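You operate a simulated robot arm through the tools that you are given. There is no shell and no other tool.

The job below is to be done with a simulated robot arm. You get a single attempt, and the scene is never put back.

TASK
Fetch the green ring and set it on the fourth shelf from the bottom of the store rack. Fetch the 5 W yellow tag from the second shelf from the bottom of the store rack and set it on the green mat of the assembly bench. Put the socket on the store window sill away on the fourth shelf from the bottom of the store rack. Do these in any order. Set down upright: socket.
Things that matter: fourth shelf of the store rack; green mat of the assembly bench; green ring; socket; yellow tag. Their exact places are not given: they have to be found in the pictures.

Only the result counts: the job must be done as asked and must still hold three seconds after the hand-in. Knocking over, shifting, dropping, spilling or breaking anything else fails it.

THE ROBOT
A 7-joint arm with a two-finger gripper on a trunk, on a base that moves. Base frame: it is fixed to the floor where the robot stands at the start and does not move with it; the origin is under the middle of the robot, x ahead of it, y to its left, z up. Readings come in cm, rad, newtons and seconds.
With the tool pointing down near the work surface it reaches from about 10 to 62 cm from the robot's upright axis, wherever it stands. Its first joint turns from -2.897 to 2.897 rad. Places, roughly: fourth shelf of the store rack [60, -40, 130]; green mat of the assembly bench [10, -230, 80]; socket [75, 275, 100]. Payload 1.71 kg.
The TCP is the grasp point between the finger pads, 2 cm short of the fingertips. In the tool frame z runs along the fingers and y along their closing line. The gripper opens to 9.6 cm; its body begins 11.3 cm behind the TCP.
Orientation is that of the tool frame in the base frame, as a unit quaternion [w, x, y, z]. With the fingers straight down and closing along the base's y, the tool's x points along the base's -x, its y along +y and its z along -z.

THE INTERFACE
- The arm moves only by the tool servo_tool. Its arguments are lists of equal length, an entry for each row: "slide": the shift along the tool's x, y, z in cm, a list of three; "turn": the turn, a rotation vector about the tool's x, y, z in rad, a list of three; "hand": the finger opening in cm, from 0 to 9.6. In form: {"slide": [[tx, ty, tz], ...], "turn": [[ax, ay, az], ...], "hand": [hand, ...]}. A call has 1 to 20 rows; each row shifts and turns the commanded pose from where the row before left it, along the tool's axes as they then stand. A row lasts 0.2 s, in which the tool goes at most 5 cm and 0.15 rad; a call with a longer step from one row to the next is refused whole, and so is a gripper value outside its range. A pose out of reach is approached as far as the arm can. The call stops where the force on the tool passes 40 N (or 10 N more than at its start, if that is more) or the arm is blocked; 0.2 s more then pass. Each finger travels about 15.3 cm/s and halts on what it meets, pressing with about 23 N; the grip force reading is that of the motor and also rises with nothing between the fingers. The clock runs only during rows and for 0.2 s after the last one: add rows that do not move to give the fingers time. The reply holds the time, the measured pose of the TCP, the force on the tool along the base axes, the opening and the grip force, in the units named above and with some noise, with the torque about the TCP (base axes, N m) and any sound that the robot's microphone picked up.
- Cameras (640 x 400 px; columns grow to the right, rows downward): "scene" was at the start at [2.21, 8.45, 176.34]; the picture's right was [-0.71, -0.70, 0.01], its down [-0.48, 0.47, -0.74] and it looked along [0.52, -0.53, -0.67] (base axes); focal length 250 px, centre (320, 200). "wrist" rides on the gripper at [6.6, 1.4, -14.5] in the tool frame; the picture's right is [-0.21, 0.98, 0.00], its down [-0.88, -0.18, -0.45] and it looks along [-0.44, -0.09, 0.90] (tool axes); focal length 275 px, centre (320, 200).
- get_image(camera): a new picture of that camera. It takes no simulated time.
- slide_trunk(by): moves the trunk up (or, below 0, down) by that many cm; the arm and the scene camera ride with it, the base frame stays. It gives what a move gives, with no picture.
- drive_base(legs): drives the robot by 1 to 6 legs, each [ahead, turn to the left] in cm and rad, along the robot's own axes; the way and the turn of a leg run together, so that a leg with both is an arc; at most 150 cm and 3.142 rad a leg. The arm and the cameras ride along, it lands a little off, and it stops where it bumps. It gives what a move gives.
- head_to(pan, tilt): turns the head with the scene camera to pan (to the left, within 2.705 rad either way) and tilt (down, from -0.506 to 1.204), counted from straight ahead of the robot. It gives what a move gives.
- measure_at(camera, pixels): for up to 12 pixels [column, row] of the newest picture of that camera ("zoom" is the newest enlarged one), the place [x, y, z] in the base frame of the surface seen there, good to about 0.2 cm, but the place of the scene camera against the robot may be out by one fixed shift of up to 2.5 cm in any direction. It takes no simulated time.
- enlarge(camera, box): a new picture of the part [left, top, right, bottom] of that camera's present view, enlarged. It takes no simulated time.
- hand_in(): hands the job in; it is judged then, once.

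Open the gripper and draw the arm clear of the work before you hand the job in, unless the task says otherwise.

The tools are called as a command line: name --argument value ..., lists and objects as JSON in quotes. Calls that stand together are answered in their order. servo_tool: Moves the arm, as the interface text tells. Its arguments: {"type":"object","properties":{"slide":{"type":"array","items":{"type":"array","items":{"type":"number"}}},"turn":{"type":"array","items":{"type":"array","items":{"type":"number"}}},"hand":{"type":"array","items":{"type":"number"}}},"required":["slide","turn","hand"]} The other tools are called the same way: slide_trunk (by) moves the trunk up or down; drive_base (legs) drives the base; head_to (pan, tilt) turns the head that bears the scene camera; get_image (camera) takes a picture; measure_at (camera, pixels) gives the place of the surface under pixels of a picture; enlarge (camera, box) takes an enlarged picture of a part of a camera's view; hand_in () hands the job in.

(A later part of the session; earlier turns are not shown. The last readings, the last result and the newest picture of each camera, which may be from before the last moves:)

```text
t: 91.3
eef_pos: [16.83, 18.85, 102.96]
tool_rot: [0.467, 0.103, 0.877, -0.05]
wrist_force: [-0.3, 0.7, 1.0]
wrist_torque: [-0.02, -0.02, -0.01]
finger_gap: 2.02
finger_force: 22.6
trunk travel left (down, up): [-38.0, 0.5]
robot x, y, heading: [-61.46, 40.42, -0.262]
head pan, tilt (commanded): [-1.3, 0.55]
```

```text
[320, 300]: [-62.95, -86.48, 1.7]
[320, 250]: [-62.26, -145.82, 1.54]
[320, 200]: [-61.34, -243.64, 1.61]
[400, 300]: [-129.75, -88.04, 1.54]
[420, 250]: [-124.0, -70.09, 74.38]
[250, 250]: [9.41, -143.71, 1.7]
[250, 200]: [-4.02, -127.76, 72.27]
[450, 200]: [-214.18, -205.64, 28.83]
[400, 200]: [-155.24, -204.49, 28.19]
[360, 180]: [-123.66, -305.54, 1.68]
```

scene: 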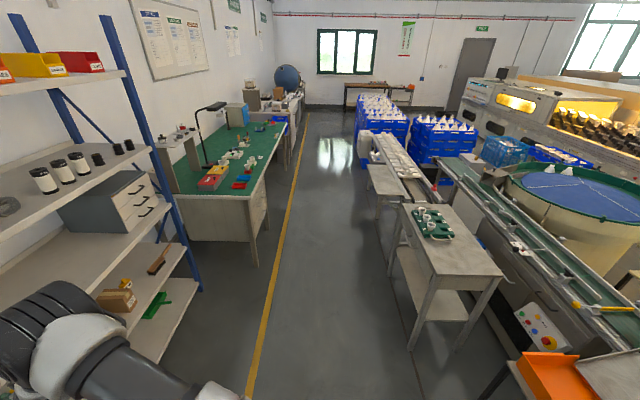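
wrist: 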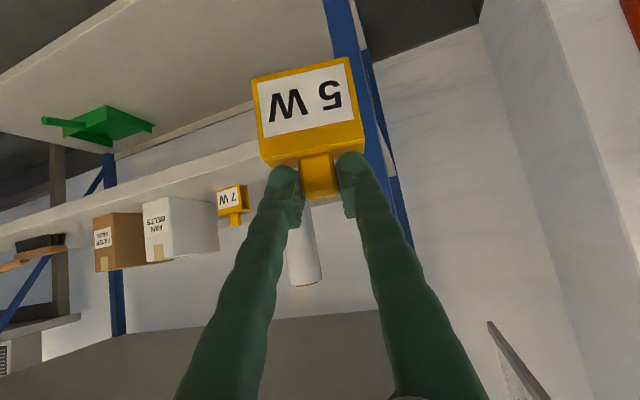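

The aisle along x≈-62 is open. I turn right by 1.311 rad and drive 135 cm toward the bench.

drive_base --legs '[[0, -1.311], [135, 0]]'

head_to --pan 0.5 --tilt 0.6

get_image --camera "scene"

```text
t: 102.4
eef_pos: [-64.56, -175.94, 102.92]
tool_rot: [0.337, 0.62, 0.629, -0.326]
wrist_force: [0.7, 0.2, 0.0]
wrist_torque: [0.01, 0.02, -0.01]
finger_gap: 2.04
finger_force: 22.9
trunk travel left (down, up): [-38.0, 0.5]
robot x, y, heading: [-62.81, -94.57, -1.582]
head pan, tilt (commanded): [-1.3, 0.55]
```

```text
t: 104.2
eef_pos: [-64.71, -174.31, 104.24]
tool_rot: [0.34, 0.619, 0.625, -0.331]
wrist_force: [0.3, 0.7, -0.4]
wrist_torque: [0.0, 0.02, -0.02]
finger_gap: 2.03
finger_force: 22.5
trunk travel left (down, up): [-38.0, 0.5]
robot x, y, heading: [-63.03, -94.42, -1.58]
head pan, tilt (commanded): [0.499, 0.6]
```

```text
taken
```

scene: 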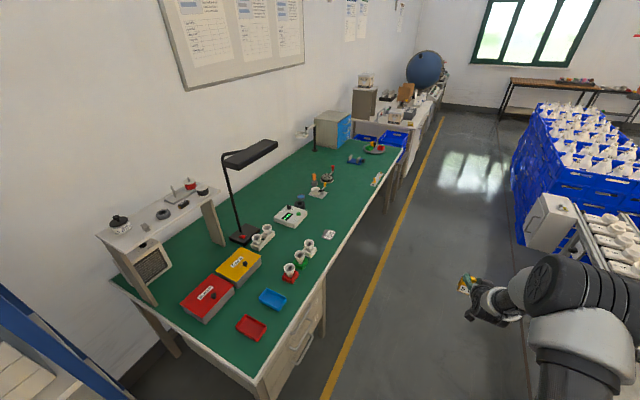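

The mat is well visible; a free area lies near (350,205) between the white card (330,234) and the bottle (377,181). I measure there.

measure_at --camera "scene" --pixels '[[350, 205], [340, 215], [345, 195], [330, 234], [377, 181], [318, 192], [292, 217], [362, 205], [325, 210], [345, 180], [371, 150], [310, 250]]'

enlarge --camera "scene" --box '[240, 140, 420, 290]'

```text
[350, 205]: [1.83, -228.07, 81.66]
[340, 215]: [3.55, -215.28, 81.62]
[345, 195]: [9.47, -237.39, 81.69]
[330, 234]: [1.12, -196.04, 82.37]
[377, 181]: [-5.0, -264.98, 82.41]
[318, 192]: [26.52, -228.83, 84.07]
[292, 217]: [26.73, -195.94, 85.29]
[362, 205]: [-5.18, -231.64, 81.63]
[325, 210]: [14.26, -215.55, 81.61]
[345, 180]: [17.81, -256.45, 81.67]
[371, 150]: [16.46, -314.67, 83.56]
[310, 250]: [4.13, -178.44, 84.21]
```

```text
2.67 times, centred on (330, 215) of scene
```

zoom: 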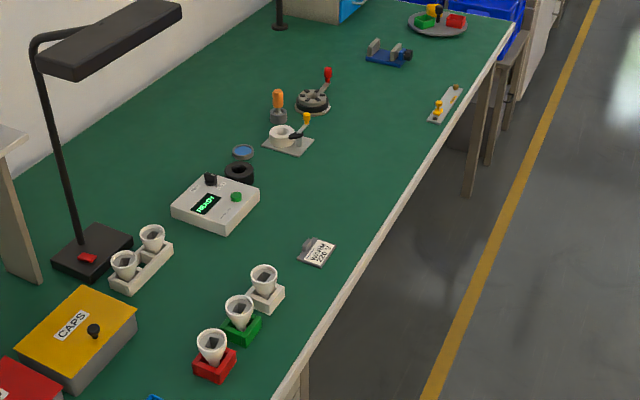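

The spot around (7, -227) on the mat is free. I retract and raise the held tag a little, then drive 132 cm on and turn left to face the bench.

servo_tool --slide '[[0.717, 0, -3.51], [0.717, 0, -3.51], [0.717, 0, -3.51], [0, 0, 0]]' --turn '[[0, 0, 0], [0, 0, 0], [0, 0, 0], [0, 0, 0]]' --hand '[1.0, 1.0, 1.0, 1.0]'

drive_base --legs '[[131, 0]]'

get_image --camera "scene"

```text
t: 105.2
eef_pos: [-64.84, -164.31, 108.11]
tool_rot: [0.341, 0.618, 0.626, -0.331]
wrist_force: [-0.5, 0.2, -0.4]
wrist_torque: [0.02, 0.01, -0.01]
finger_gap: 2.03
finger_force: 22.5
trunk travel left (down, up): [-38.0, 0.5]
robot x, y, heading: [-63.03, -94.21, -1.578]
head pan, tilt (commanded): [0.499, 0.6]
```

```text
t: 112.2
eef_pos: [-65.53, -295.87, 108.11]
tool_rot: [0.342, 0.617, 0.627, -0.331]
wrist_force: [0.4, 0.1, 0.0]
wrist_torque: [0.02, -0.02, -0.01]
finger_gap: 2.05
finger_force: 23.0
trunk travel left (down, up): [-38.0, 0.5]
robot x, y, heading: [-63.95, -225.48, -1.576]
head pan, tilt (commanded): [0.499, 0.6]
```

```text
taken
```

scene: 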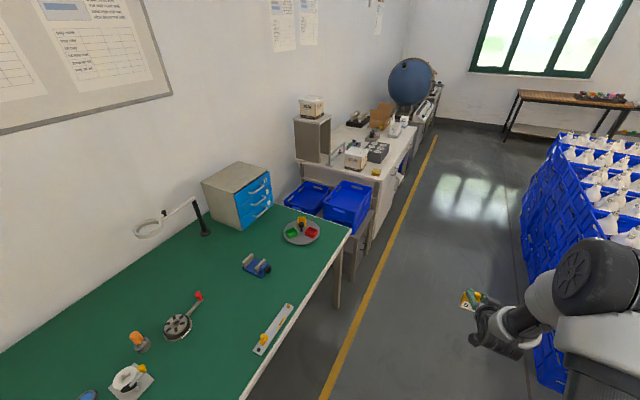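

I turn left by 1.576 rad to face the bench; the tag stays at z≈100 above the mat's low items.

drive_base --legs '[[0, 1.576]]'

head_to --pan 0.0 --tilt 0.8

get_image --camera "scene"

get_image --camera "wrist"

```text
t: 117.2
eef_pos: [4.52, -226.67, 109.23]
tool_rot: [0.483, -0.011, 0.876, 0.009]
wrist_force: [-0.1, 0.1, -0.2]
wrist_torque: [-0.01, -0.02, 0.0]
finger_gap: 2.04
finger_force: 22.7
trunk travel left (down, up): [-38.0, 0.5]
robot x, y, heading: [-63.89, -226.54, 0.005]
head pan, tilt (commanded): [0.499, 0.6]
```

```text
t: 118.2
eef_pos: [2.7, -226.65, 110.33]
tool_rot: [0.488, -0.011, 0.873, 0.01]
wrist_force: [0.0, -0.4, -0.6]
wrist_torque: [0.01, -0.03, -0.02]
finger_gap: 2.04
finger_force: 22.9
trunk travel left (down, up): [-38.0, 0.5]
robot x, y, heading: [-64.1, -226.53, 0.003]
head pan, tilt (commanded): [0.0, 0.799]
```

```text
taken
```

scene: 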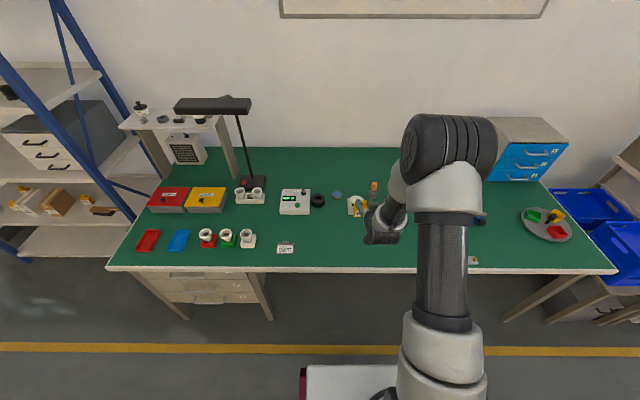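

```text
taken
```

wrist: 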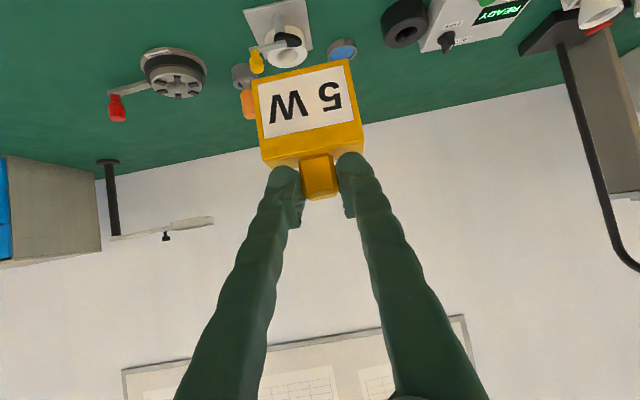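

The tag hangs over free mat. I lower the trunk 18 cm, then restore the pitch at which it was gripped.

slide_trunk --by -18

servo_tool --slide '[[0, 0, 0], [0, 0, 0], [0, 0, 0]]' --turn '[[0, 0.073, 0], [0, 0, 0], [0, 0, 0]]' --hand '[1.0, 1.0, 1.0]'

get_image --camera "scene"

get_image --camera "wrist"

```text
t: 120.2
eef_pos: [2.7, -226.41, 92.24]
tool_rot: [0.49, -0.011, 0.872, 0.01]
wrist_force: [0.0, -0.7, 0.4]
wrist_torque: [0.01, 0.01, -0.01]
finger_gap: 2.02
finger_force: 22.6
trunk travel left (down, up): [-20.0, 18.5]
robot x, y, heading: [-64.54, -226.57, 0.006]
head pan, tilt (commanded): [0.0, 0.799]
```

```text
t: 121.0
eef_pos: [2.7, -226.57, 92.37]
tool_rot: [0.458, -0.012, 0.889, 0.01]
wrist_force: [-0.4, -0.5, -1.9]
wrist_torque: [0.03, 0.0, -0.02]
finger_gap: 2.04
finger_force: 22.8
trunk travel left (down, up): [-20.0, 18.5]
robot x, y, heading: [-63.99, -226.33, 0.003]
head pan, tilt (commanded): [0.0, 0.799]
```

```text
taken
```

scene: 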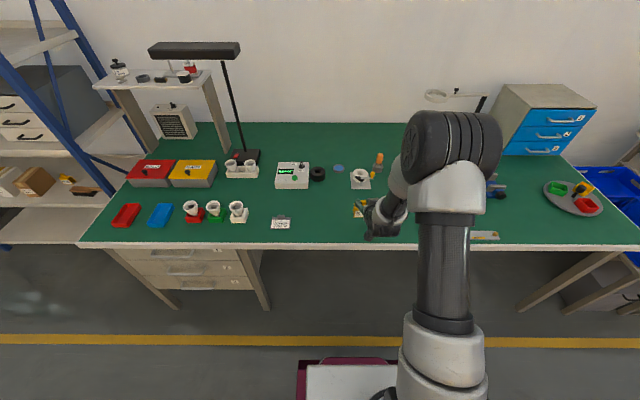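

```text
taken
```

wrist: 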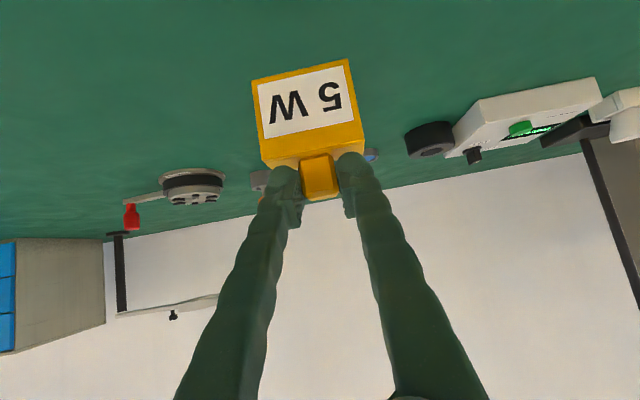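

Pitch is back to 35.5°. I measure the mat below and the nearest items (plate at (360,180), card at (281,222)) before lowering.

measure_at --camera "scene" --pixels '[[360, 187], [352, 180], [372, 180], [281, 215], [292, 222], [340, 215], [340, 200], [330, 235], [330, 241], [357, 205], [490, 236], [340, 190]]'

measure_at --camera "wrist" --pixels '[[200, 100], [300, 60], [380, 100], [260, 100], [350, 75], [300, 20], [450, 60], [300, 135]]'

```text
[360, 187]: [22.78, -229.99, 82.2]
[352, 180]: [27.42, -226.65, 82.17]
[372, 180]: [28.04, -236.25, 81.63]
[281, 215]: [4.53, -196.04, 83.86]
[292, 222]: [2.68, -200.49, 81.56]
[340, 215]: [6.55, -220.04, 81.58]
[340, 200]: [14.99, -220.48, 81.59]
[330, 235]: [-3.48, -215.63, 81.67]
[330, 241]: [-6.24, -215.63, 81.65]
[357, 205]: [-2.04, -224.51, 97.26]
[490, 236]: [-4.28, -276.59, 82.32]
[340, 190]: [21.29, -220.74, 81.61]
```

```text
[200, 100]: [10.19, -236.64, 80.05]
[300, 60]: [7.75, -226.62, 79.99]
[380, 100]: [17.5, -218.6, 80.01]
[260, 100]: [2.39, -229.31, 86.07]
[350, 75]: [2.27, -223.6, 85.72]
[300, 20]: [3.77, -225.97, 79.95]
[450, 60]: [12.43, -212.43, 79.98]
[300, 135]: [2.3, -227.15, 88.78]
```

Mat is at z=80.0 and the tag spans x 2.3 to 5.3. I move 4 cm forward and 3.9 down.

servo_tool --slide '[[0.283, 0, 1.84], [0.283, 0, 1.84], [0.283, 0, 1.84], [0, 0, 0], [0, 0, 0]]' --turn '[[0, 0, 0], [0, 0, 0], [0, 0, 0], [0, 0, 0], [0, 0, 0]]' --hand '[1.0, 1.0, 1.0, 1.0, 1.0]'

get_image --camera "wrist"

```text
t: 122.2
eef_pos: [6.62, -226.45, 88.32]
tool_rot: [0.457, -0.012, 0.889, 0.01]
wrist_force: [0.4, -0.4, -0.4]
wrist_torque: [0.03, -0.02, -0.01]
finger_gap: 2.02
finger_force: 22.8
trunk travel left (down, up): [-20.0, 18.5]
robot x, y, heading: [-64.01, -226.45, 0.005]
head pan, tilt (commanded): [0.0, 0.799]
```

```text
taken
```

wrist: 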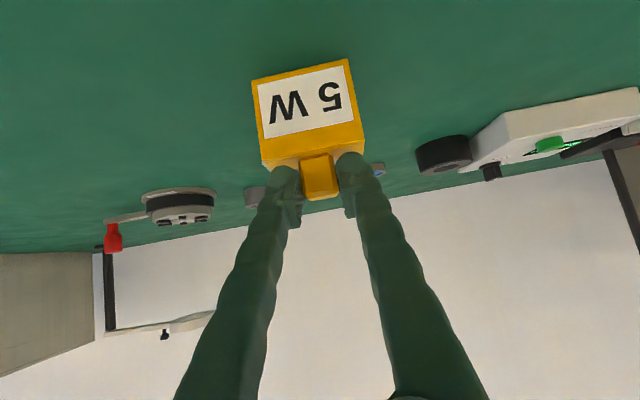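

About 0.4 cm remains. I lower 0.35 cm and read the force.

servo_tool --slide '[[0.285, 0, 0.203], [0, 0, 0], [0, 0, 0]]' --turn '[[0, 0, 0], [0, 0, 0], [0, 0, 0]]' --hand '[1.0, 1.0, 1.0]'

enlarge --camera "wrist" --box '[220, 40, 400, 220]'

```text
t: 123.0
eef_pos: [6.65, -226.49, 88.08]
tool_rot: [0.457, -0.012, 0.889, 0.01]
wrist_force: [0.2, -0.8, 0.3]
wrist_torque: [0.0, -0.01, -0.01]
finger_gap: 2.03
finger_force: 23.2
trunk travel left (down, up): [-20.0, 18.5]
robot x, y, heading: [-64.02, -226.61, 0.004]
head pan, tilt (commanded): [0.0, 0.799]
```

```text
2.22 times, centred on (310, 130) of wrist
```

zoom: 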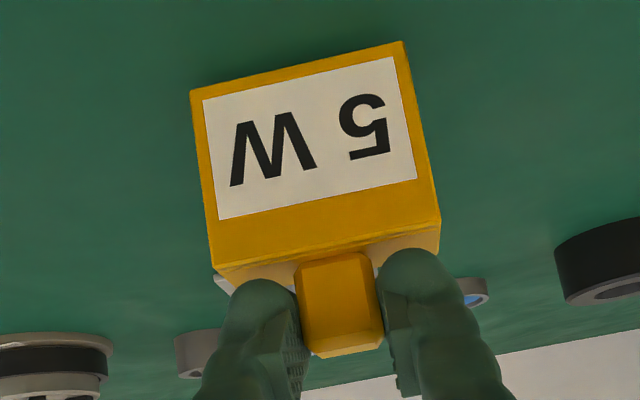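

Still no contact force at z 88.08. I lower another 0.2 cm.

servo_tool --slide '[[0.163, 0, 0.116], [0, 0, 0], [0, 0, 0]]' --turn '[[0, 0, 0], [0, 0, 0], [0, 0, 0]]' --hand '[1.0, 1.0, 1.0]'

measure_at --camera "wrist" --pixels '[[258, 85], [340, 65], [300, 75], [300, 60], [320, 55]]'

```text
t: 123.8
eef_pos: [6.73, -226.62, 87.86]
tool_rot: [0.457, -0.012, 0.889, 0.01]
wrist_force: [0.0, 0.0, -0.8]
wrist_torque: [-0.01, -0.02, 0.0]
finger_gap: 2.06
finger_force: 23.1
trunk travel left (down, up): [-20.0, 18.5]
robot x, y, heading: [-63.9, -226.33, 0.009]
head pan, tilt (commanded): [0.0, 0.799]
```

```text
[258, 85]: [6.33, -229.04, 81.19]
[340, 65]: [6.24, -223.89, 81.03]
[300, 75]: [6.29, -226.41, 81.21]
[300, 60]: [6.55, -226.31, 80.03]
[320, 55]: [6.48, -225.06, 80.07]
```

I check the gap under the tag with a close zoom on its lower edge.

enlarge --camera "wrist" --box '[240, 40, 360, 110]'

measure_at --camera "zoom" --pixels '[[320, 165], [320, 155], [320, 145], [320, 135], [320, 125], [320, 180], [100, 230], [540, 120]]'

```text
5.33 times, centred on (300, 75) of wrist
```

zoom: 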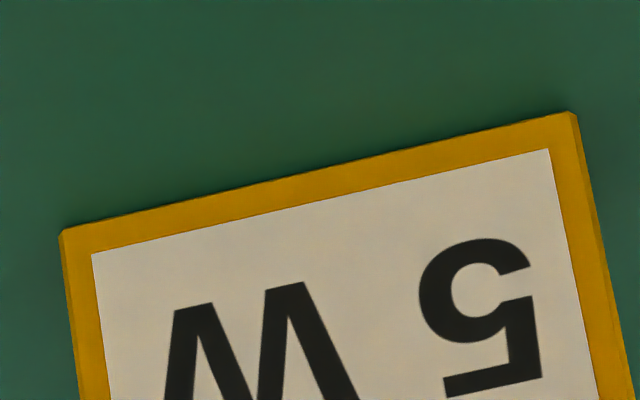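

```text
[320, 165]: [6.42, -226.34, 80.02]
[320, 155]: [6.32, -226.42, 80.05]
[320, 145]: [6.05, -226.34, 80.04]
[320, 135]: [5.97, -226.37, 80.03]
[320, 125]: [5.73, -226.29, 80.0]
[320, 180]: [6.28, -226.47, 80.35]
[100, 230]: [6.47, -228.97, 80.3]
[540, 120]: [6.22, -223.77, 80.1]
```

The gap is only ~0.1 cm. I lower 0.12 cm more and open the fingers slowly.

servo_tool --slide '[[0.1, 0, 0.07], [0, 0, 0], [0, 0, 0], [0, 0, 0], [0, 0, 0], [0, 0, 0]]' --turn '[[0, 0, 0], [0, 0, 0], [0, 0, 0], [0, 0, 0], [0, 0, 0], [0, 0, 0]]' --hand '[1.0, 1.0, 2.3, 2.8, 3.4, 3.8]'

get_image --camera "wrist"

```text
t: 125.2
eef_pos: [6.69, -226.55, 87.8]
tool_rot: [0.458, -0.012, 0.889, 0.01]
wrist_force: [-0.6, -0.3, 0.0]
wrist_torque: [-0.02, 0.01, 0.01]
finger_gap: 3.79
finger_force: 0.0
trunk travel left (down, up): [-20.0, 18.5]
robot x, y, heading: [-64.12, -226.27, 0.009]
head pan, tilt (commanded): [0.0, 0.799]
```

```text
taken
```

wrist: 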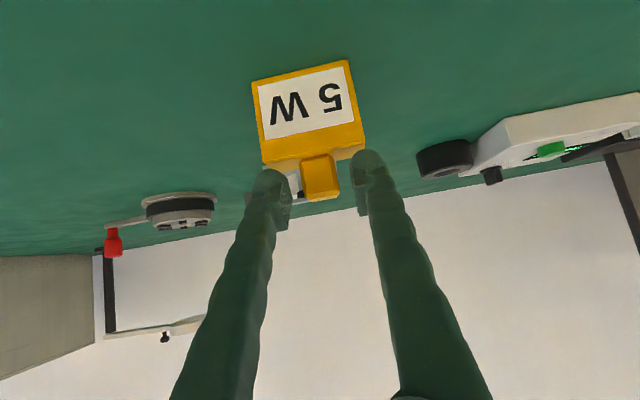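

The tag stands on the mat and the fingers are open. I lift straight up 5 cm and pull back.

servo_tool --slide '[[-0.82, 0, -0.58], [-1.63, 0, -1.16], [-1.63, 0, -1.16], [1.8, 0, -2.5], [1.8, 0, -2.5], [1.8, 0, -2.5], [1.8, 0, -2.5], [0, 0, 0]]' --turn '[[0, 0, 0], [0, 0, 0], [0, 0, 0], [0, 0, 0], [0, 0, 0], [0, 0, 0], [0, 0, 0], [0, 0, 0]]' --hand '[3.8, 3.8, 3.8, 3.8, 3.8, 3.8, 3.8, 3.8]'

get_image --camera "wrist"

get_image --camera "scene"

```text
t: 127.0
eef_pos: [-5.65, -226.93, 92.75]
tool_rot: [0.457, -0.012, 0.889, 0.009]
wrist_force: [-0.2, -0.6, -0.2]
wrist_torque: [-0.02, -0.02, 0.01]
finger_gap: 3.81
finger_force: 0.1
trunk travel left (down, up): [-20.0, 18.5]
robot x, y, heading: [-63.68, -226.1, 0.008]
head pan, tilt (commanded): [0.0, 0.799]
```

```text
taken
```

wrist: 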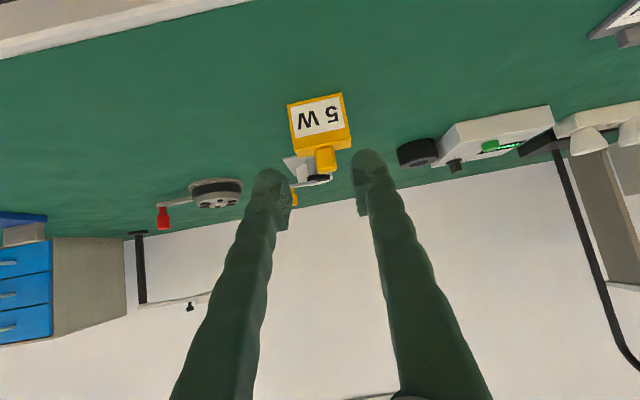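

```text
taken
```

scene: 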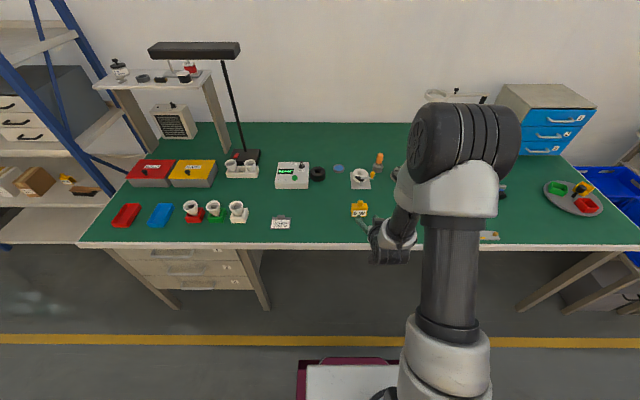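

The 5 W tag stands on the mat at (360,208). Now the socket: I raise the trunk, turn left and drive back along the aisle toward the window.

slide_trunk --by 18

drive_base --legs '[[-10, 0], [0, 1.562], [150, 0], [130, 0]]'

head_to --pan -0.4 --tilt 0.4

get_image --camera "scene"

```text
t: 129.0
eef_pos: [-5.63, -226.96, 110.86]
tool_rot: [0.457, -0.012, 0.889, 0.01]
wrist_force: [-0.4, 0.8, -0.6]
wrist_torque: [0.02, 0.03, -0.04]
finger_gap: 3.8
finger_force: 0.0
trunk travel left (down, up): [-38.0, 0.5]
robot x, y, heading: [-63.72, -225.88, 0.006]
head pan, tilt (commanded): [0.0, 0.799]
```

```text
t: 148.8
eef_pos: [-73.58, 112.01, 110.71]
tool_rot: [-0.318, 0.634, -0.624, -0.329]
wrist_force: [-0.1, 0.7, 0.3]
wrist_torque: [0.0, 0.02, -0.02]
finger_gap: 3.79
finger_force: 0.0
trunk travel left (down, up): [-38.0, 0.5]
robot x, y, heading: [-74.62, 53.56, 1.57]
head pan, tilt (commanded): [0.0, 0.799]
```

```text
t: 149.7
eef_pos: [-73.61, 110.41, 111.61]
tool_rot: [-0.322, 0.632, -0.622, -0.332]
wrist_force: [-0.4, 0.5, -1.0]
wrist_torque: [-0.04, 0.0, 0.01]
finger_gap: 3.77
finger_force: 0.1
trunk travel left (down, up): [-38.0, 0.5]
robot x, y, heading: [-74.78, 53.5, 1.567]
head pan, tilt (commanded): [-0.4, 0.4]
```

```text
taken
```

scene: 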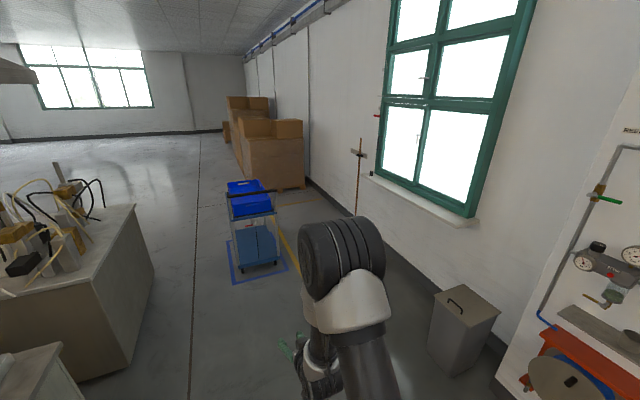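

The window sill runs from (370,175) to (478,225); a small dark thing sits near its far end at (372,173). I zoom there and measure the surroundings.

enlarge --camera "scene" --box '[330, 120, 490, 240]'

measure_at --camera "scene" --pixels '[[372, 174], [380, 180], [420, 200], [470, 222], [357, 150], [357, 205], [250, 270], [285, 262], [240, 190], [460, 340], [490, 320], [275, 235]]'

```text
3.33 times, centred on (410, 180) of scene
```

zoom: 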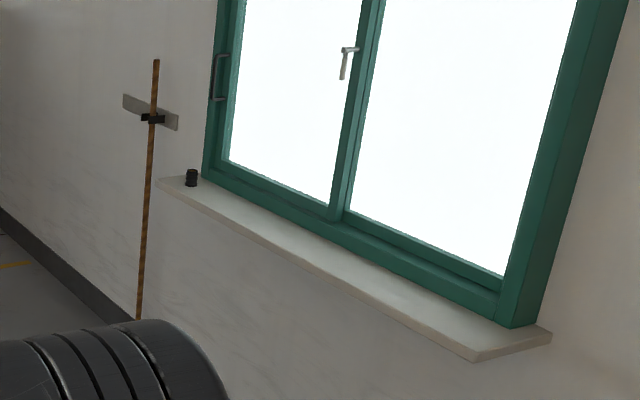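

```text
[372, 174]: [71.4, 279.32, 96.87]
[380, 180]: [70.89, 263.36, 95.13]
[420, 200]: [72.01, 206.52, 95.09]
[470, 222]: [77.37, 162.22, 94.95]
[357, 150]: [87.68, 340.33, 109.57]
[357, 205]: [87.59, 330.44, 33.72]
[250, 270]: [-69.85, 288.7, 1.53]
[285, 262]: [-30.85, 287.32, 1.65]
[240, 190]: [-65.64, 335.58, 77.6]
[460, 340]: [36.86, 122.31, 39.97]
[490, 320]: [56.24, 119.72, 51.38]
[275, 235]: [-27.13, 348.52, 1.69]
```

The socket is a small black cylinder standing at about (71, 279) on the sill (z≈93.5). I drive diagonally to about (20, 235) and face it at about 41°.

drive_base --legs '[[0, -0.478], [150, 0], [55, 0], [0, -0.38]]'

head_to --pan 0.0 --tilt 0.7

get_image --camera "scene"

get_image --camera "wrist"

```text
t: 163.4
eef_pos: [64.44, 270.15, 111.82]
tool_rot: [0.432, -0.314, 0.828, 0.168]
wrist_force: [0.4, 0.0, -0.1]
wrist_torque: [-0.01, 0.04, 0.01]
finger_gap: 3.78
finger_force: 0.0
trunk travel left (down, up): [-38.0, 0.5]
robot x, y, heading: [20.37, 234.43, 0.7]
head pan, tilt (commanded): [-0.4, 0.4]
```

```text
t: 164.3
eef_pos: [63.21, 268.97, 112.55]
tool_rot: [0.439, -0.312, 0.825, 0.169]
wrist_force: [0.2, 0.4, -0.1]
wrist_torque: [0.04, -0.04, -0.01]
finger_gap: 3.78
finger_force: 0.0
trunk travel left (down, up): [-38.0, 0.5]
robot x, y, heading: [20.66, 234.12, 0.701]
head pan, tilt (commanded): [0.0, 0.7]
```

```text
taken
```

scene: 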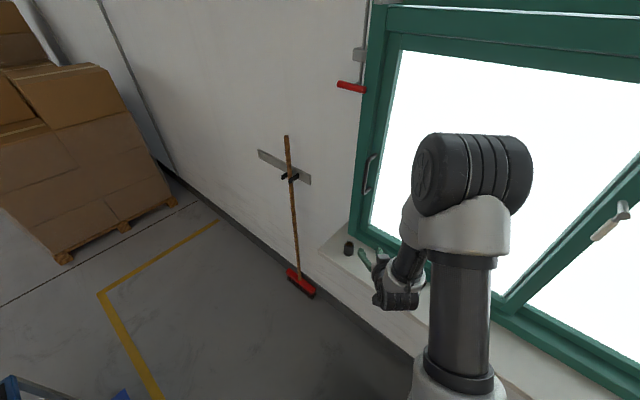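

```text
taken
```

wrist: 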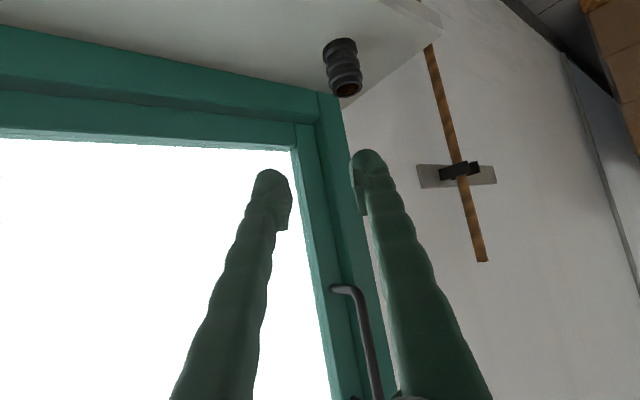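

The socket stands at the sill's far corner, wrist view (342,68). I zoom in and measure it, the sill and the window frame.

enlarge --camera "wrist" --box '[280, 0, 440, 110]'

measure_at --camera "zoom" --pixels '[[175, 190], [320, 190], [190, 340], [325, 330], [250, 250], [180, 280], [310, 260], [255, 370], [100, 250], [400, 250], [450, 200], [560, 60]]'

enlarge --camera "scene" --box '[308, 218, 388, 278]'

```text
3.64 times, centred on (360, 55) of wrist
```

zoom: 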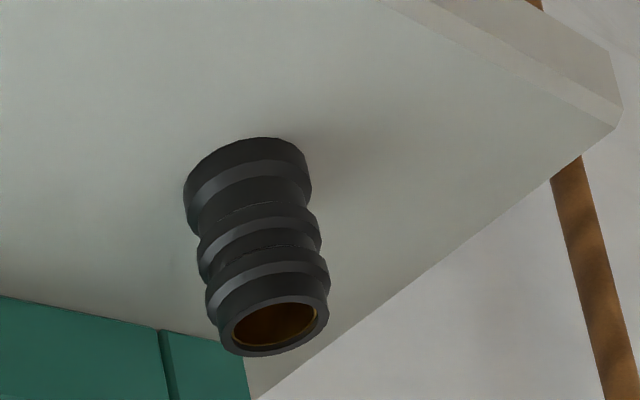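

```text
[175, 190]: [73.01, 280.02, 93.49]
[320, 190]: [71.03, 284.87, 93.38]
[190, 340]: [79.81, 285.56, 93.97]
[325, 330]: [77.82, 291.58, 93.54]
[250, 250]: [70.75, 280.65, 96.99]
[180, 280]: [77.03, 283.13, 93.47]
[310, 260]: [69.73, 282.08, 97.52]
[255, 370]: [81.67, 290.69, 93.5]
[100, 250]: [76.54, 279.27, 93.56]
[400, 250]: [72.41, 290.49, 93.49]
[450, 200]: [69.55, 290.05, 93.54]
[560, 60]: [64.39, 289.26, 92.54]
```

```text
6.67 times, centred on (348, 248) of scene
```

zoom: 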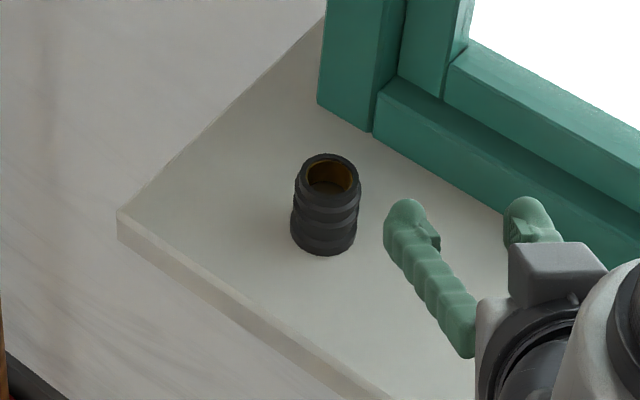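

The socket is a black holder with its opening up. I measure its rim and base in both views.

measure_at --camera "zoom" --pixels '[[300, 178], [358, 178], [330, 157], [330, 196], [325, 250], [293, 230], [356, 230], [325, 225], [375, 130], [440, 170], [120, 215], [320, 100]]'

enlarge --camera "wrist" --box '[310, 25, 374, 105]'

measure_at --camera "zoom" --pixels '[[235, 330], [400, 290], [320, 352], [310, 270], [200, 110], [380, 90], [290, 100], [215, 150], [385, 130], [290, 60]]'

```text
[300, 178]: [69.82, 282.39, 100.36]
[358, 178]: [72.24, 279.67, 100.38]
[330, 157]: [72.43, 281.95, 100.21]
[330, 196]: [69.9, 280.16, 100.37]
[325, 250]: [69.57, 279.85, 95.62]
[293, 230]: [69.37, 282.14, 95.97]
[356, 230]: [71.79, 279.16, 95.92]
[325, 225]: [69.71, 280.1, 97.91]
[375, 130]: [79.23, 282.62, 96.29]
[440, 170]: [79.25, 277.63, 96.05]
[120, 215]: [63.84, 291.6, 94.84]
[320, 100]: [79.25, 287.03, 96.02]
```

```text
5.00 times, centred on (342, 65) of wrist
```

zoom: 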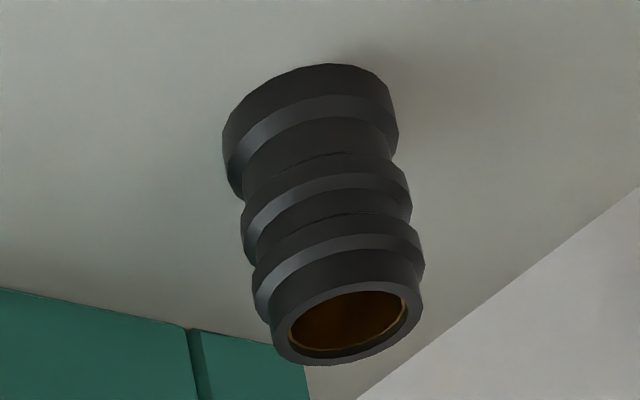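

```text
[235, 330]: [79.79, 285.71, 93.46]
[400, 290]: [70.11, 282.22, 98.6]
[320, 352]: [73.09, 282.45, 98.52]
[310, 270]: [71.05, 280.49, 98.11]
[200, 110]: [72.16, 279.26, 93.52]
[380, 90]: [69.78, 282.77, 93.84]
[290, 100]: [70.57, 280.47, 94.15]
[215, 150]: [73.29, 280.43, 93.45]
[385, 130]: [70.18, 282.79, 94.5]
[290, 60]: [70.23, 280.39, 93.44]
```

Socket: about 4 cm across, z 93.45 to 98.7, centre near (71.7, 281.6). I pitch the tool back to about 60° down, a comfortable posture for both pick and place.

servo_tool --slide '[[0, 0, 0], [0, 0, 0], [0, 0, 0], [0, 0, 0], [0, 0, 0]]' --turn '[[0, 0.114, 0], [0, 0.114, 0], [0, 0.114, 0], [0, 0.114, 0], [0, 0, 0]]' --hand '[7.0, 7.0, 7.0, 7.0, 7.0]'

slide_trunk --by -10

get_image --camera "wrist"

get_image --camera "scene"

```text
t: 165.5
eef_pos: [63.16, 269.07, 112.56]
tool_rot: [0.241, -0.343, 0.903, 0.095]
wrist_force: [-0.9, 1.3, 0.1]
wrist_torque: [0.0, -0.01, -0.01]
finger_gap: 6.99
finger_force: 0.0
trunk travel left (down, up): [-38.0, 0.5]
robot x, y, heading: [20.79, 234.45, 0.702]
head pan, tilt (commanded): [0.0, 0.7]
```

```text
t: 166.8
eef_pos: [63.15, 269.02, 102.62]
tool_rot: [0.24, -0.343, 0.903, 0.094]
wrist_force: [-0.3, -0.8, 0.5]
wrist_torque: [0.0, 0.03, 0.02]
finger_gap: 7.01
finger_force: 0.1
trunk travel left (down, up): [-28.0, 10.5]
robot x, y, heading: [20.54, 234.27, 0.699]
head pan, tilt (commanded): [0.0, 0.7]
```

```text
taken
```

wrist: 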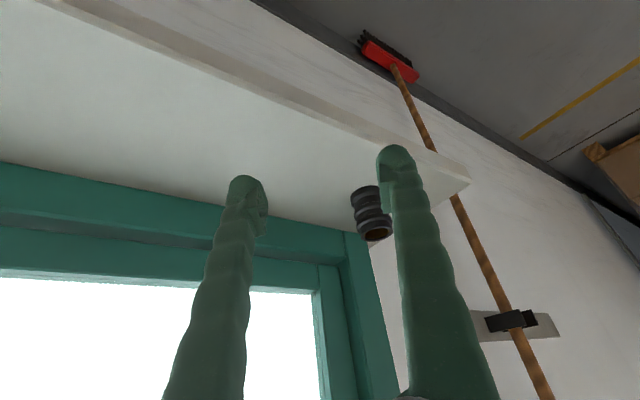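

```text
taken
```

scene: 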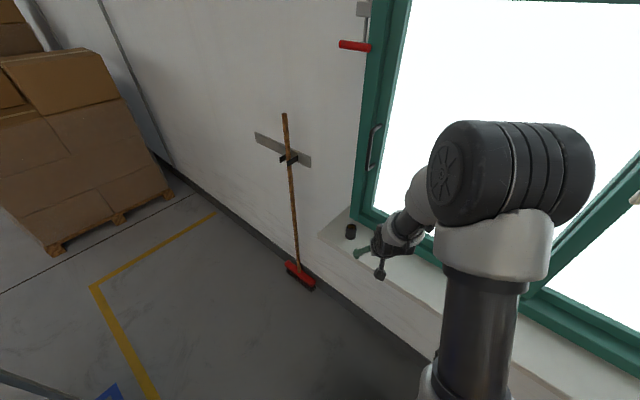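

Now at z 102.6 with 60° pitch. I measure the socket again from this closer wrist view, around (370,212).

enlarge --camera "wrist" --box '[330, 170, 410, 250]'

measure_at --camera "zoom" --pixels '[[235, 100], [330, 80], [280, 80], [250, 140], [270, 240], [350, 225], [300, 265], [330, 300], [290, 300], [380, 285], [345, 335], [340, 130]]'

```text
5.00 times, centred on (370, 210) of wrist
```

zoom: 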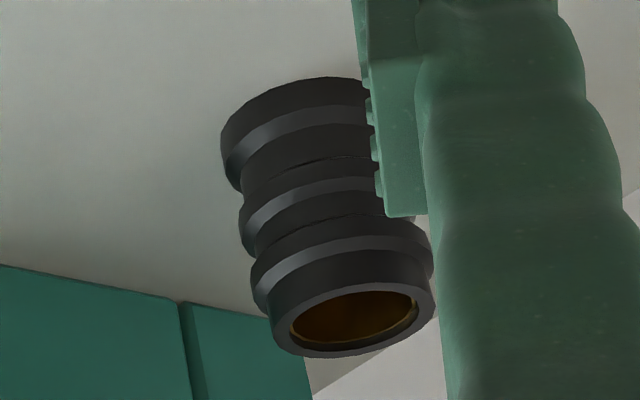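

```text
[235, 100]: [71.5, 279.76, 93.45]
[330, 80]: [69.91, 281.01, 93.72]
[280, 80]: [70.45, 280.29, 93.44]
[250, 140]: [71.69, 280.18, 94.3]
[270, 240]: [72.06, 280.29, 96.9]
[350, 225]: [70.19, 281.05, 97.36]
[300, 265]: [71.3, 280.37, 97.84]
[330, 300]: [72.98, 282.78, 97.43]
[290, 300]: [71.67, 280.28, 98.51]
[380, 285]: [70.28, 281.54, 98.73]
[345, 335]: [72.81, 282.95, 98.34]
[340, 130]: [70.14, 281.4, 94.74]
```

Socket centre is about (72.1, 282.1), radius ~2. I move above it, raising 2 cm on the way, with fingers open to 7 cm.

servo_tool --slide '[[-3.5, 0.96, 1.4425], [-3.5, 0.96, 1.4425], [-3.5, 0.96, 1.4425], [-3.5, 0.96, 1.4425], [0, 0, 0], [0, 0, 0]]' --turn '[[0, 0, 0], [0, 0, 0], [0, 0, 0], [0, 0, 0], [0, 0, 0], [0, 0, 0]]' --hand '[7.0, 7.0, 7.0, 7.0, 7.0, 7.0]'

get_image --camera "wrist"

```text
t: 168.2
eef_pos: [71.86, 281.8, 104.41]
tool_rot: [0.24, -0.343, 0.903, 0.095]
wrist_force: [-0.2, 1.0, -0.1]
wrist_torque: [-0.01, -0.01, -0.02]
finger_gap: 6.99
finger_force: 0.0
trunk travel left (down, up): [-28.0, 10.5]
robot x, y, heading: [20.78, 234.11, 0.699]
head pan, tilt (commanded): [0.0, 0.7]
```

```text
taken
```

wrist: 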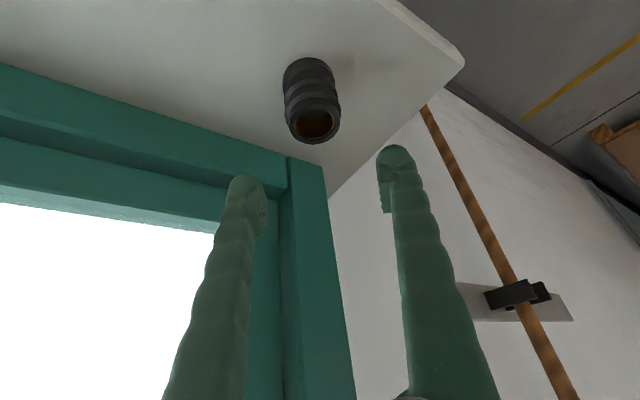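

The hand is over the socket. I measure the socket once more from here to refine the centre.

enlarge --camera "wrist" --box '[272, 50, 352, 150]'

measure_at --camera "zoom" --pixels '[[210, 80], [360, 75], [285, 60], [285, 110], [225, 180], [380, 180], [300, 210], [240, 300], [390, 290], [310, 345], [310, 230], [300, 150]]'

```text
4.00 times, centred on (312, 100) of wrist
```

zoom: 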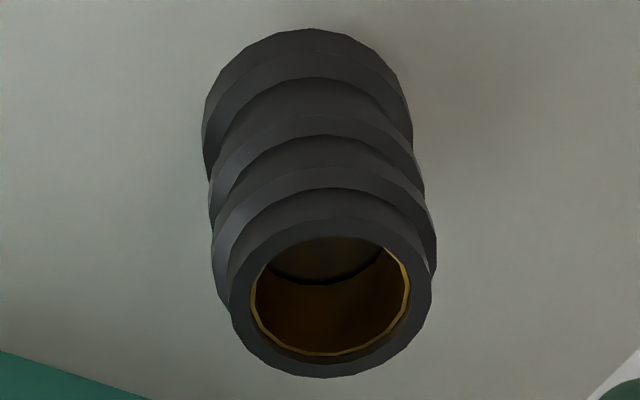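

```text
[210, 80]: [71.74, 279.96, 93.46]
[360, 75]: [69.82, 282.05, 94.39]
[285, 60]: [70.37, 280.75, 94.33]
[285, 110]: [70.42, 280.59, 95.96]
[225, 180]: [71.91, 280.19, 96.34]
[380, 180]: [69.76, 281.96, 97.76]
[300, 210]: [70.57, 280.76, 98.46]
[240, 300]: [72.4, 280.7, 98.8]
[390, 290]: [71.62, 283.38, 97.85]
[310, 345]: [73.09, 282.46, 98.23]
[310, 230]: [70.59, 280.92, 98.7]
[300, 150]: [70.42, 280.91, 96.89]
```

Refined centre is (71.7, 282.0). I descend 8 cm with small corrections so the fingers straddle the socket.

servo_tool --slide '[[1.07, 0.052, 1.69], [1.07, 0.052, 1.69], [1.07, 0.052, 1.69], [0, 0, 0]]' --turn '[[0, 0, 0], [0, 0, 0], [0, 0, 0], [0, 0, 0]]' --hand '[7.0, 7.0, 7.0, 7.0]'

get_image --camera "wrist"

```text
t: 169.2
eef_pos: [71.53, 281.78, 98.56]
tool_rot: [0.241, -0.343, 0.903, 0.095]
wrist_force: [-0.6, -0.1, -0.7]
wrist_torque: [-0.01, 0.01, 0.0]
finger_gap: 6.98
finger_force: 0.1
trunk travel left (down, up): [-28.0, 10.5]
robot x, y, heading: [20.61, 233.89, 0.709]
head pan, tilt (commanded): [0.0, 0.7]
```

```text
taken
```

wrist: 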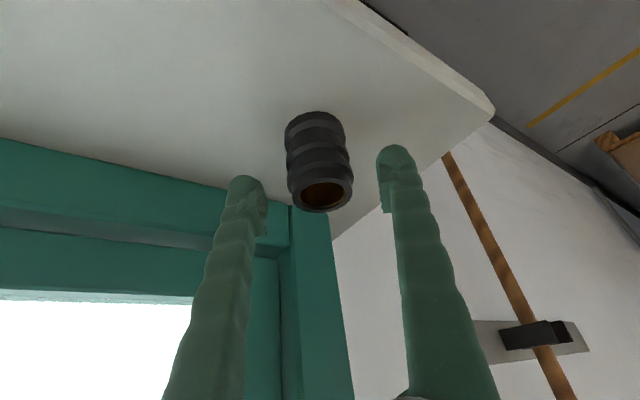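

The socket is nearly centred between the fingers. I descend the last 2.1 cm.

servo_tool --slide '[[0.52, 0, 0.91], [0.52, 0, 0.91], [0, 0, 0]]' --turn '[[0, 0, 0], [0, 0, 0], [0, 0, 0]]' --hand '[7.0, 7.0, 7.0]'

get_image --camera "wrist"

measure_at --camera "wrist" --pixels '[[245, 185], [395, 155], [320, 130], [320, 170], [290, 160], [350, 165], [320, 205], [264, 215], [384, 195]]'

```text
t: 170.1
eef_pos: [71.53, 281.82, 96.4]
tool_rot: [0.241, -0.343, 0.903, 0.095]
wrist_force: [1.3, 0.3, 0.8]
wrist_torque: [-0.02, -0.03, 0.03]
finger_gap: 6.99
finger_force: 0.0
trunk travel left (down, up): [-28.0, 10.5]
robot x, y, heading: [20.77, 234.24, 0.701]
head pan, tilt (commanded): [0.0, 0.7]
```

```text
taken
```

wrist: 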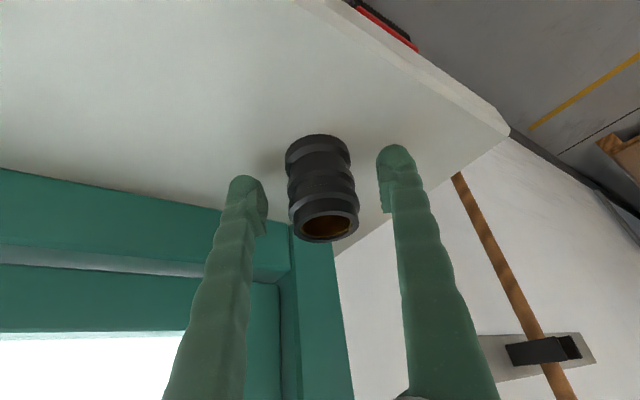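

```text
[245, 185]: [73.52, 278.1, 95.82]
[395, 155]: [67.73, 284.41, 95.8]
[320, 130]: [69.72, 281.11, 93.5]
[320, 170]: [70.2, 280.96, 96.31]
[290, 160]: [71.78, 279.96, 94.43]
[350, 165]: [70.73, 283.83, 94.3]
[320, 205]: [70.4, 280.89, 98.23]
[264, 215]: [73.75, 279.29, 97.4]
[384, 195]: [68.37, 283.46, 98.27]
```

The fingers are symmetric about the socket. I close on it.

servo_tool --slide '[[0, 0, 0], [0, 0, 0], [0, 0, 0], [0, 0, 0], [0, 0, 0], [0, 0, 0]]' --turn '[[0, 0, 0], [0, 0, 0], [0, 0, 0], [0, 0, 0], [0, 0, 0], [0, 0, 0]]' --hand '[5.5, 4.5, 3.8, 3.0, 2.8, 2.8]'

get_image --camera "wrist"

```text
t: 171.4
eef_pos: [71.65, 281.9, 96.49]
tool_rot: [0.24, -0.343, 0.903, 0.095]
wrist_force: [0.1, 0.1, 0.2]
wrist_torque: [-0.03, -0.01, -0.02]
finger_gap: 3.94
finger_force: 22.7
trunk travel left (down, up): [-28.0, 10.5]
robot x, y, heading: [20.33, 234.52, 0.708]
head pan, tilt (commanded): [0.0, 0.7]
```

```text
taken
```

wrist: 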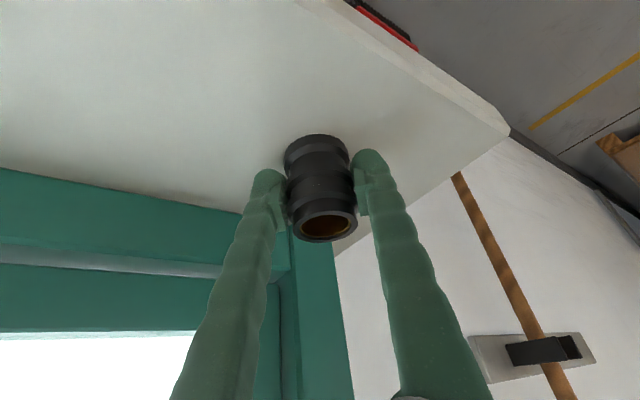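

Gripped at 3.94 cm with 22.7 N. I lift 6 cm.

servo_tool --slide '[[-0.75, 0, -1.3], [-1.12, 0, -1.95], [-1.12, 0, -1.95], [0, 0, 0], [0, 0, 0]]' --turn '[[0, 0, 0], [0, 0, 0], [0, 0, 0], [0, 0, 0], [0, 0, 0]]' --hand '[2.8, 2.8, 2.8, 2.8, 2.8]'

get_image --camera "wrist"

```text
t: 172.7
eef_pos: [71.55, 281.75, 102.59]
tool_rot: [0.24, -0.344, 0.903, 0.095]
wrist_force: [0.3, 0.0, -1.0]
wrist_torque: [0.0, 0.0, -0.02]
finger_gap: 3.93
finger_force: 23.3
trunk travel left (down, up): [-28.0, 10.5]
robot x, y, heading: [20.99, 234.24, 0.704]
head pan, tilt (commanded): [0.0, 0.7]
```

```text
taken
```

wrist: 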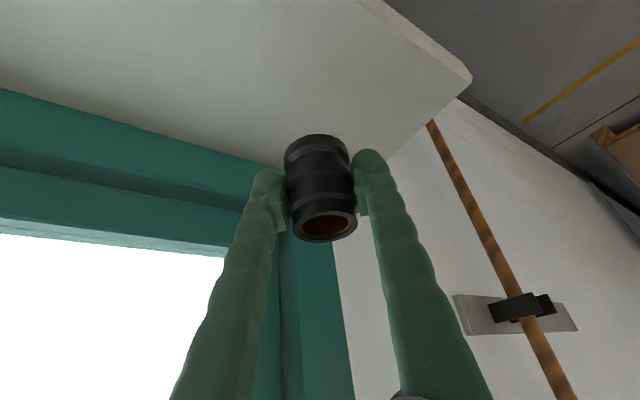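

The socket is held firmly upright. I draw it back 13 cm off the sill, raise the trunk and back away from the window.

servo_tool --slide '[[1.8, 0, -1.04], [2.8, 0, -1.62], [2.8, 0, -1.62], [2.8, 0, -1.62], [1.0, 0, -0.58], [0, 0, 0]]' --turn '[[0, 0, 0], [0, 0, 0], [0, 0, 0], [0, 0, 0], [0, 0, 0], [0, 0, 0]]' --hand '[2.8, 2.8, 2.8, 2.8, 2.8, 2.8]'

slide_trunk --by 10

drive_base --legs '[[-115, 0]]'

get_image --camera "wrist"

```text
t: 174.1
eef_pos: [61.87, 273.16, 102.55]
tool_rot: [0.242, -0.343, 0.903, 0.095]
wrist_force: [-0.2, -0.3, -0.4]
wrist_torque: [0.0, 0.02, -0.02]
finger_gap: 3.96
finger_force: 22.7
trunk travel left (down, up): [-28.0, 10.5]
robot x, y, heading: [20.88, 234.31, 0.708]
head pan, tilt (commanded): [0.0, 0.7]
```

```text
t: 175.4
eef_pos: [61.86, 273.13, 112.73]
tool_rot: [0.241, -0.343, 0.903, 0.095]
wrist_force: [1.4, -0.6, -0.4]
wrist_torque: [-0.02, -0.01, 0.02]
finger_gap: 3.94
finger_force: 22.9
trunk travel left (down, up): [-38.0, 0.5]
robot x, y, heading: [20.68, 234.36, 0.704]
head pan, tilt (commanded): [0.0, 0.7]
```

```text
t: 181.6
eef_pos: [-25.41, 199.13, 112.66]
tool_rot: [0.241, -0.344, 0.903, 0.095]
wrist_force: [0.6, -0.5, -0.4]
wrist_torque: [-0.01, 0.03, 0.01]
finger_gap: 3.93
finger_force: 23.2
trunk travel left (down, up): [-38.0, 0.5]
robot x, y, heading: [-66.55, 159.82, 0.703]
head pan, tilt (commanded): [0.0, 0.7]
```

```text
taken
```

wrist: 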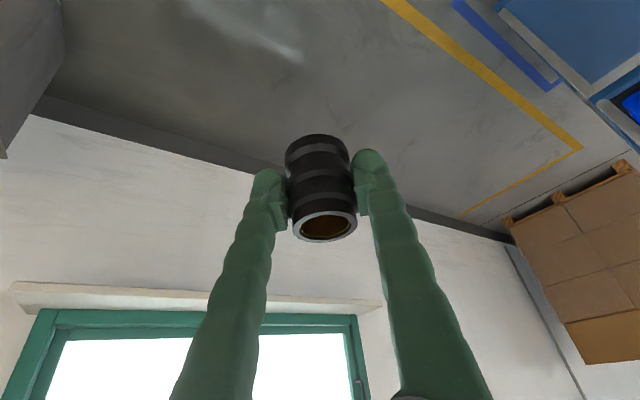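

All steady. I turn to face -y, drive 194 cm down the aisle, and turn left to face the rack.

drive_base --legs '[[0, -2.274], [150, 0], [44, 0], [0, 1.571]]'

head_to --pan 0.0 --tilt 0.6

get_image --camera "scene"

get_image --camera "wrist"

```text
t: 203.0
eef_pos: [-7.63, -28.79, 113.53]
tool_rot: [0.266, -0.026, 0.964, 0.011]
wrist_force: [0.7, -0.3, -0.2]
wrist_torque: [0.01, 0.0, 0.01]
finger_gap: 3.92
finger_force: 22.8
trunk travel left (down, up): [-38.0, 0.5]
robot x, y, heading: [-62.39, -34.13, 0.03]
head pan, tilt (commanded): [0.0, 0.7]
```

```text
t: 203.7
eef_pos: [-9.61, -28.85, 114.32]
tool_rot: [0.273, -0.027, 0.961, 0.01]
wrist_force: [0.0, -0.2, 0.4]
wrist_torque: [-0.01, -0.06, 0.02]
finger_gap: 3.93
finger_force: 23.6
trunk travel left (down, up): [-38.0, 0.5]
robot x, y, heading: [-62.29, -34.25, 0.031]
head pan, tilt (commanded): [0.0, 0.6]
```

```text
taken
```

scene: 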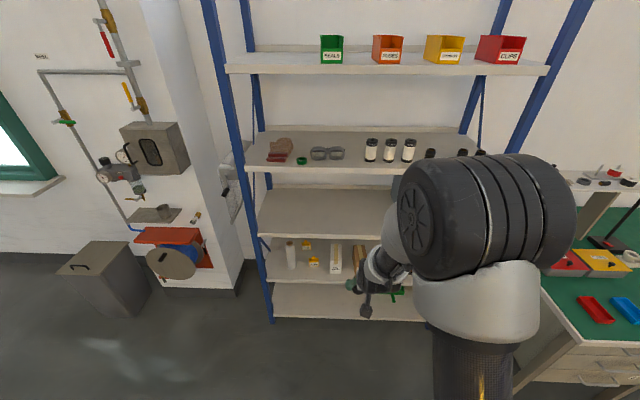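

```text
taken
```

wrist: 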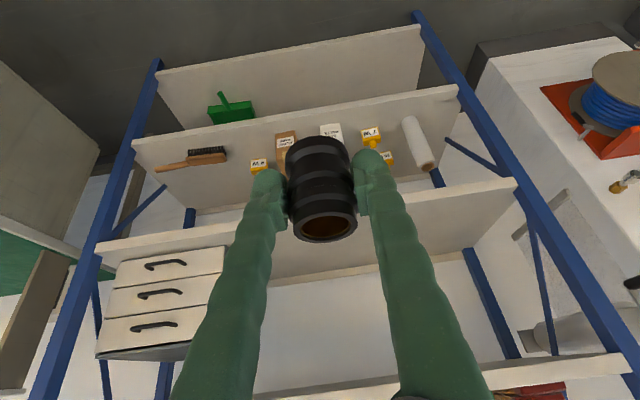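

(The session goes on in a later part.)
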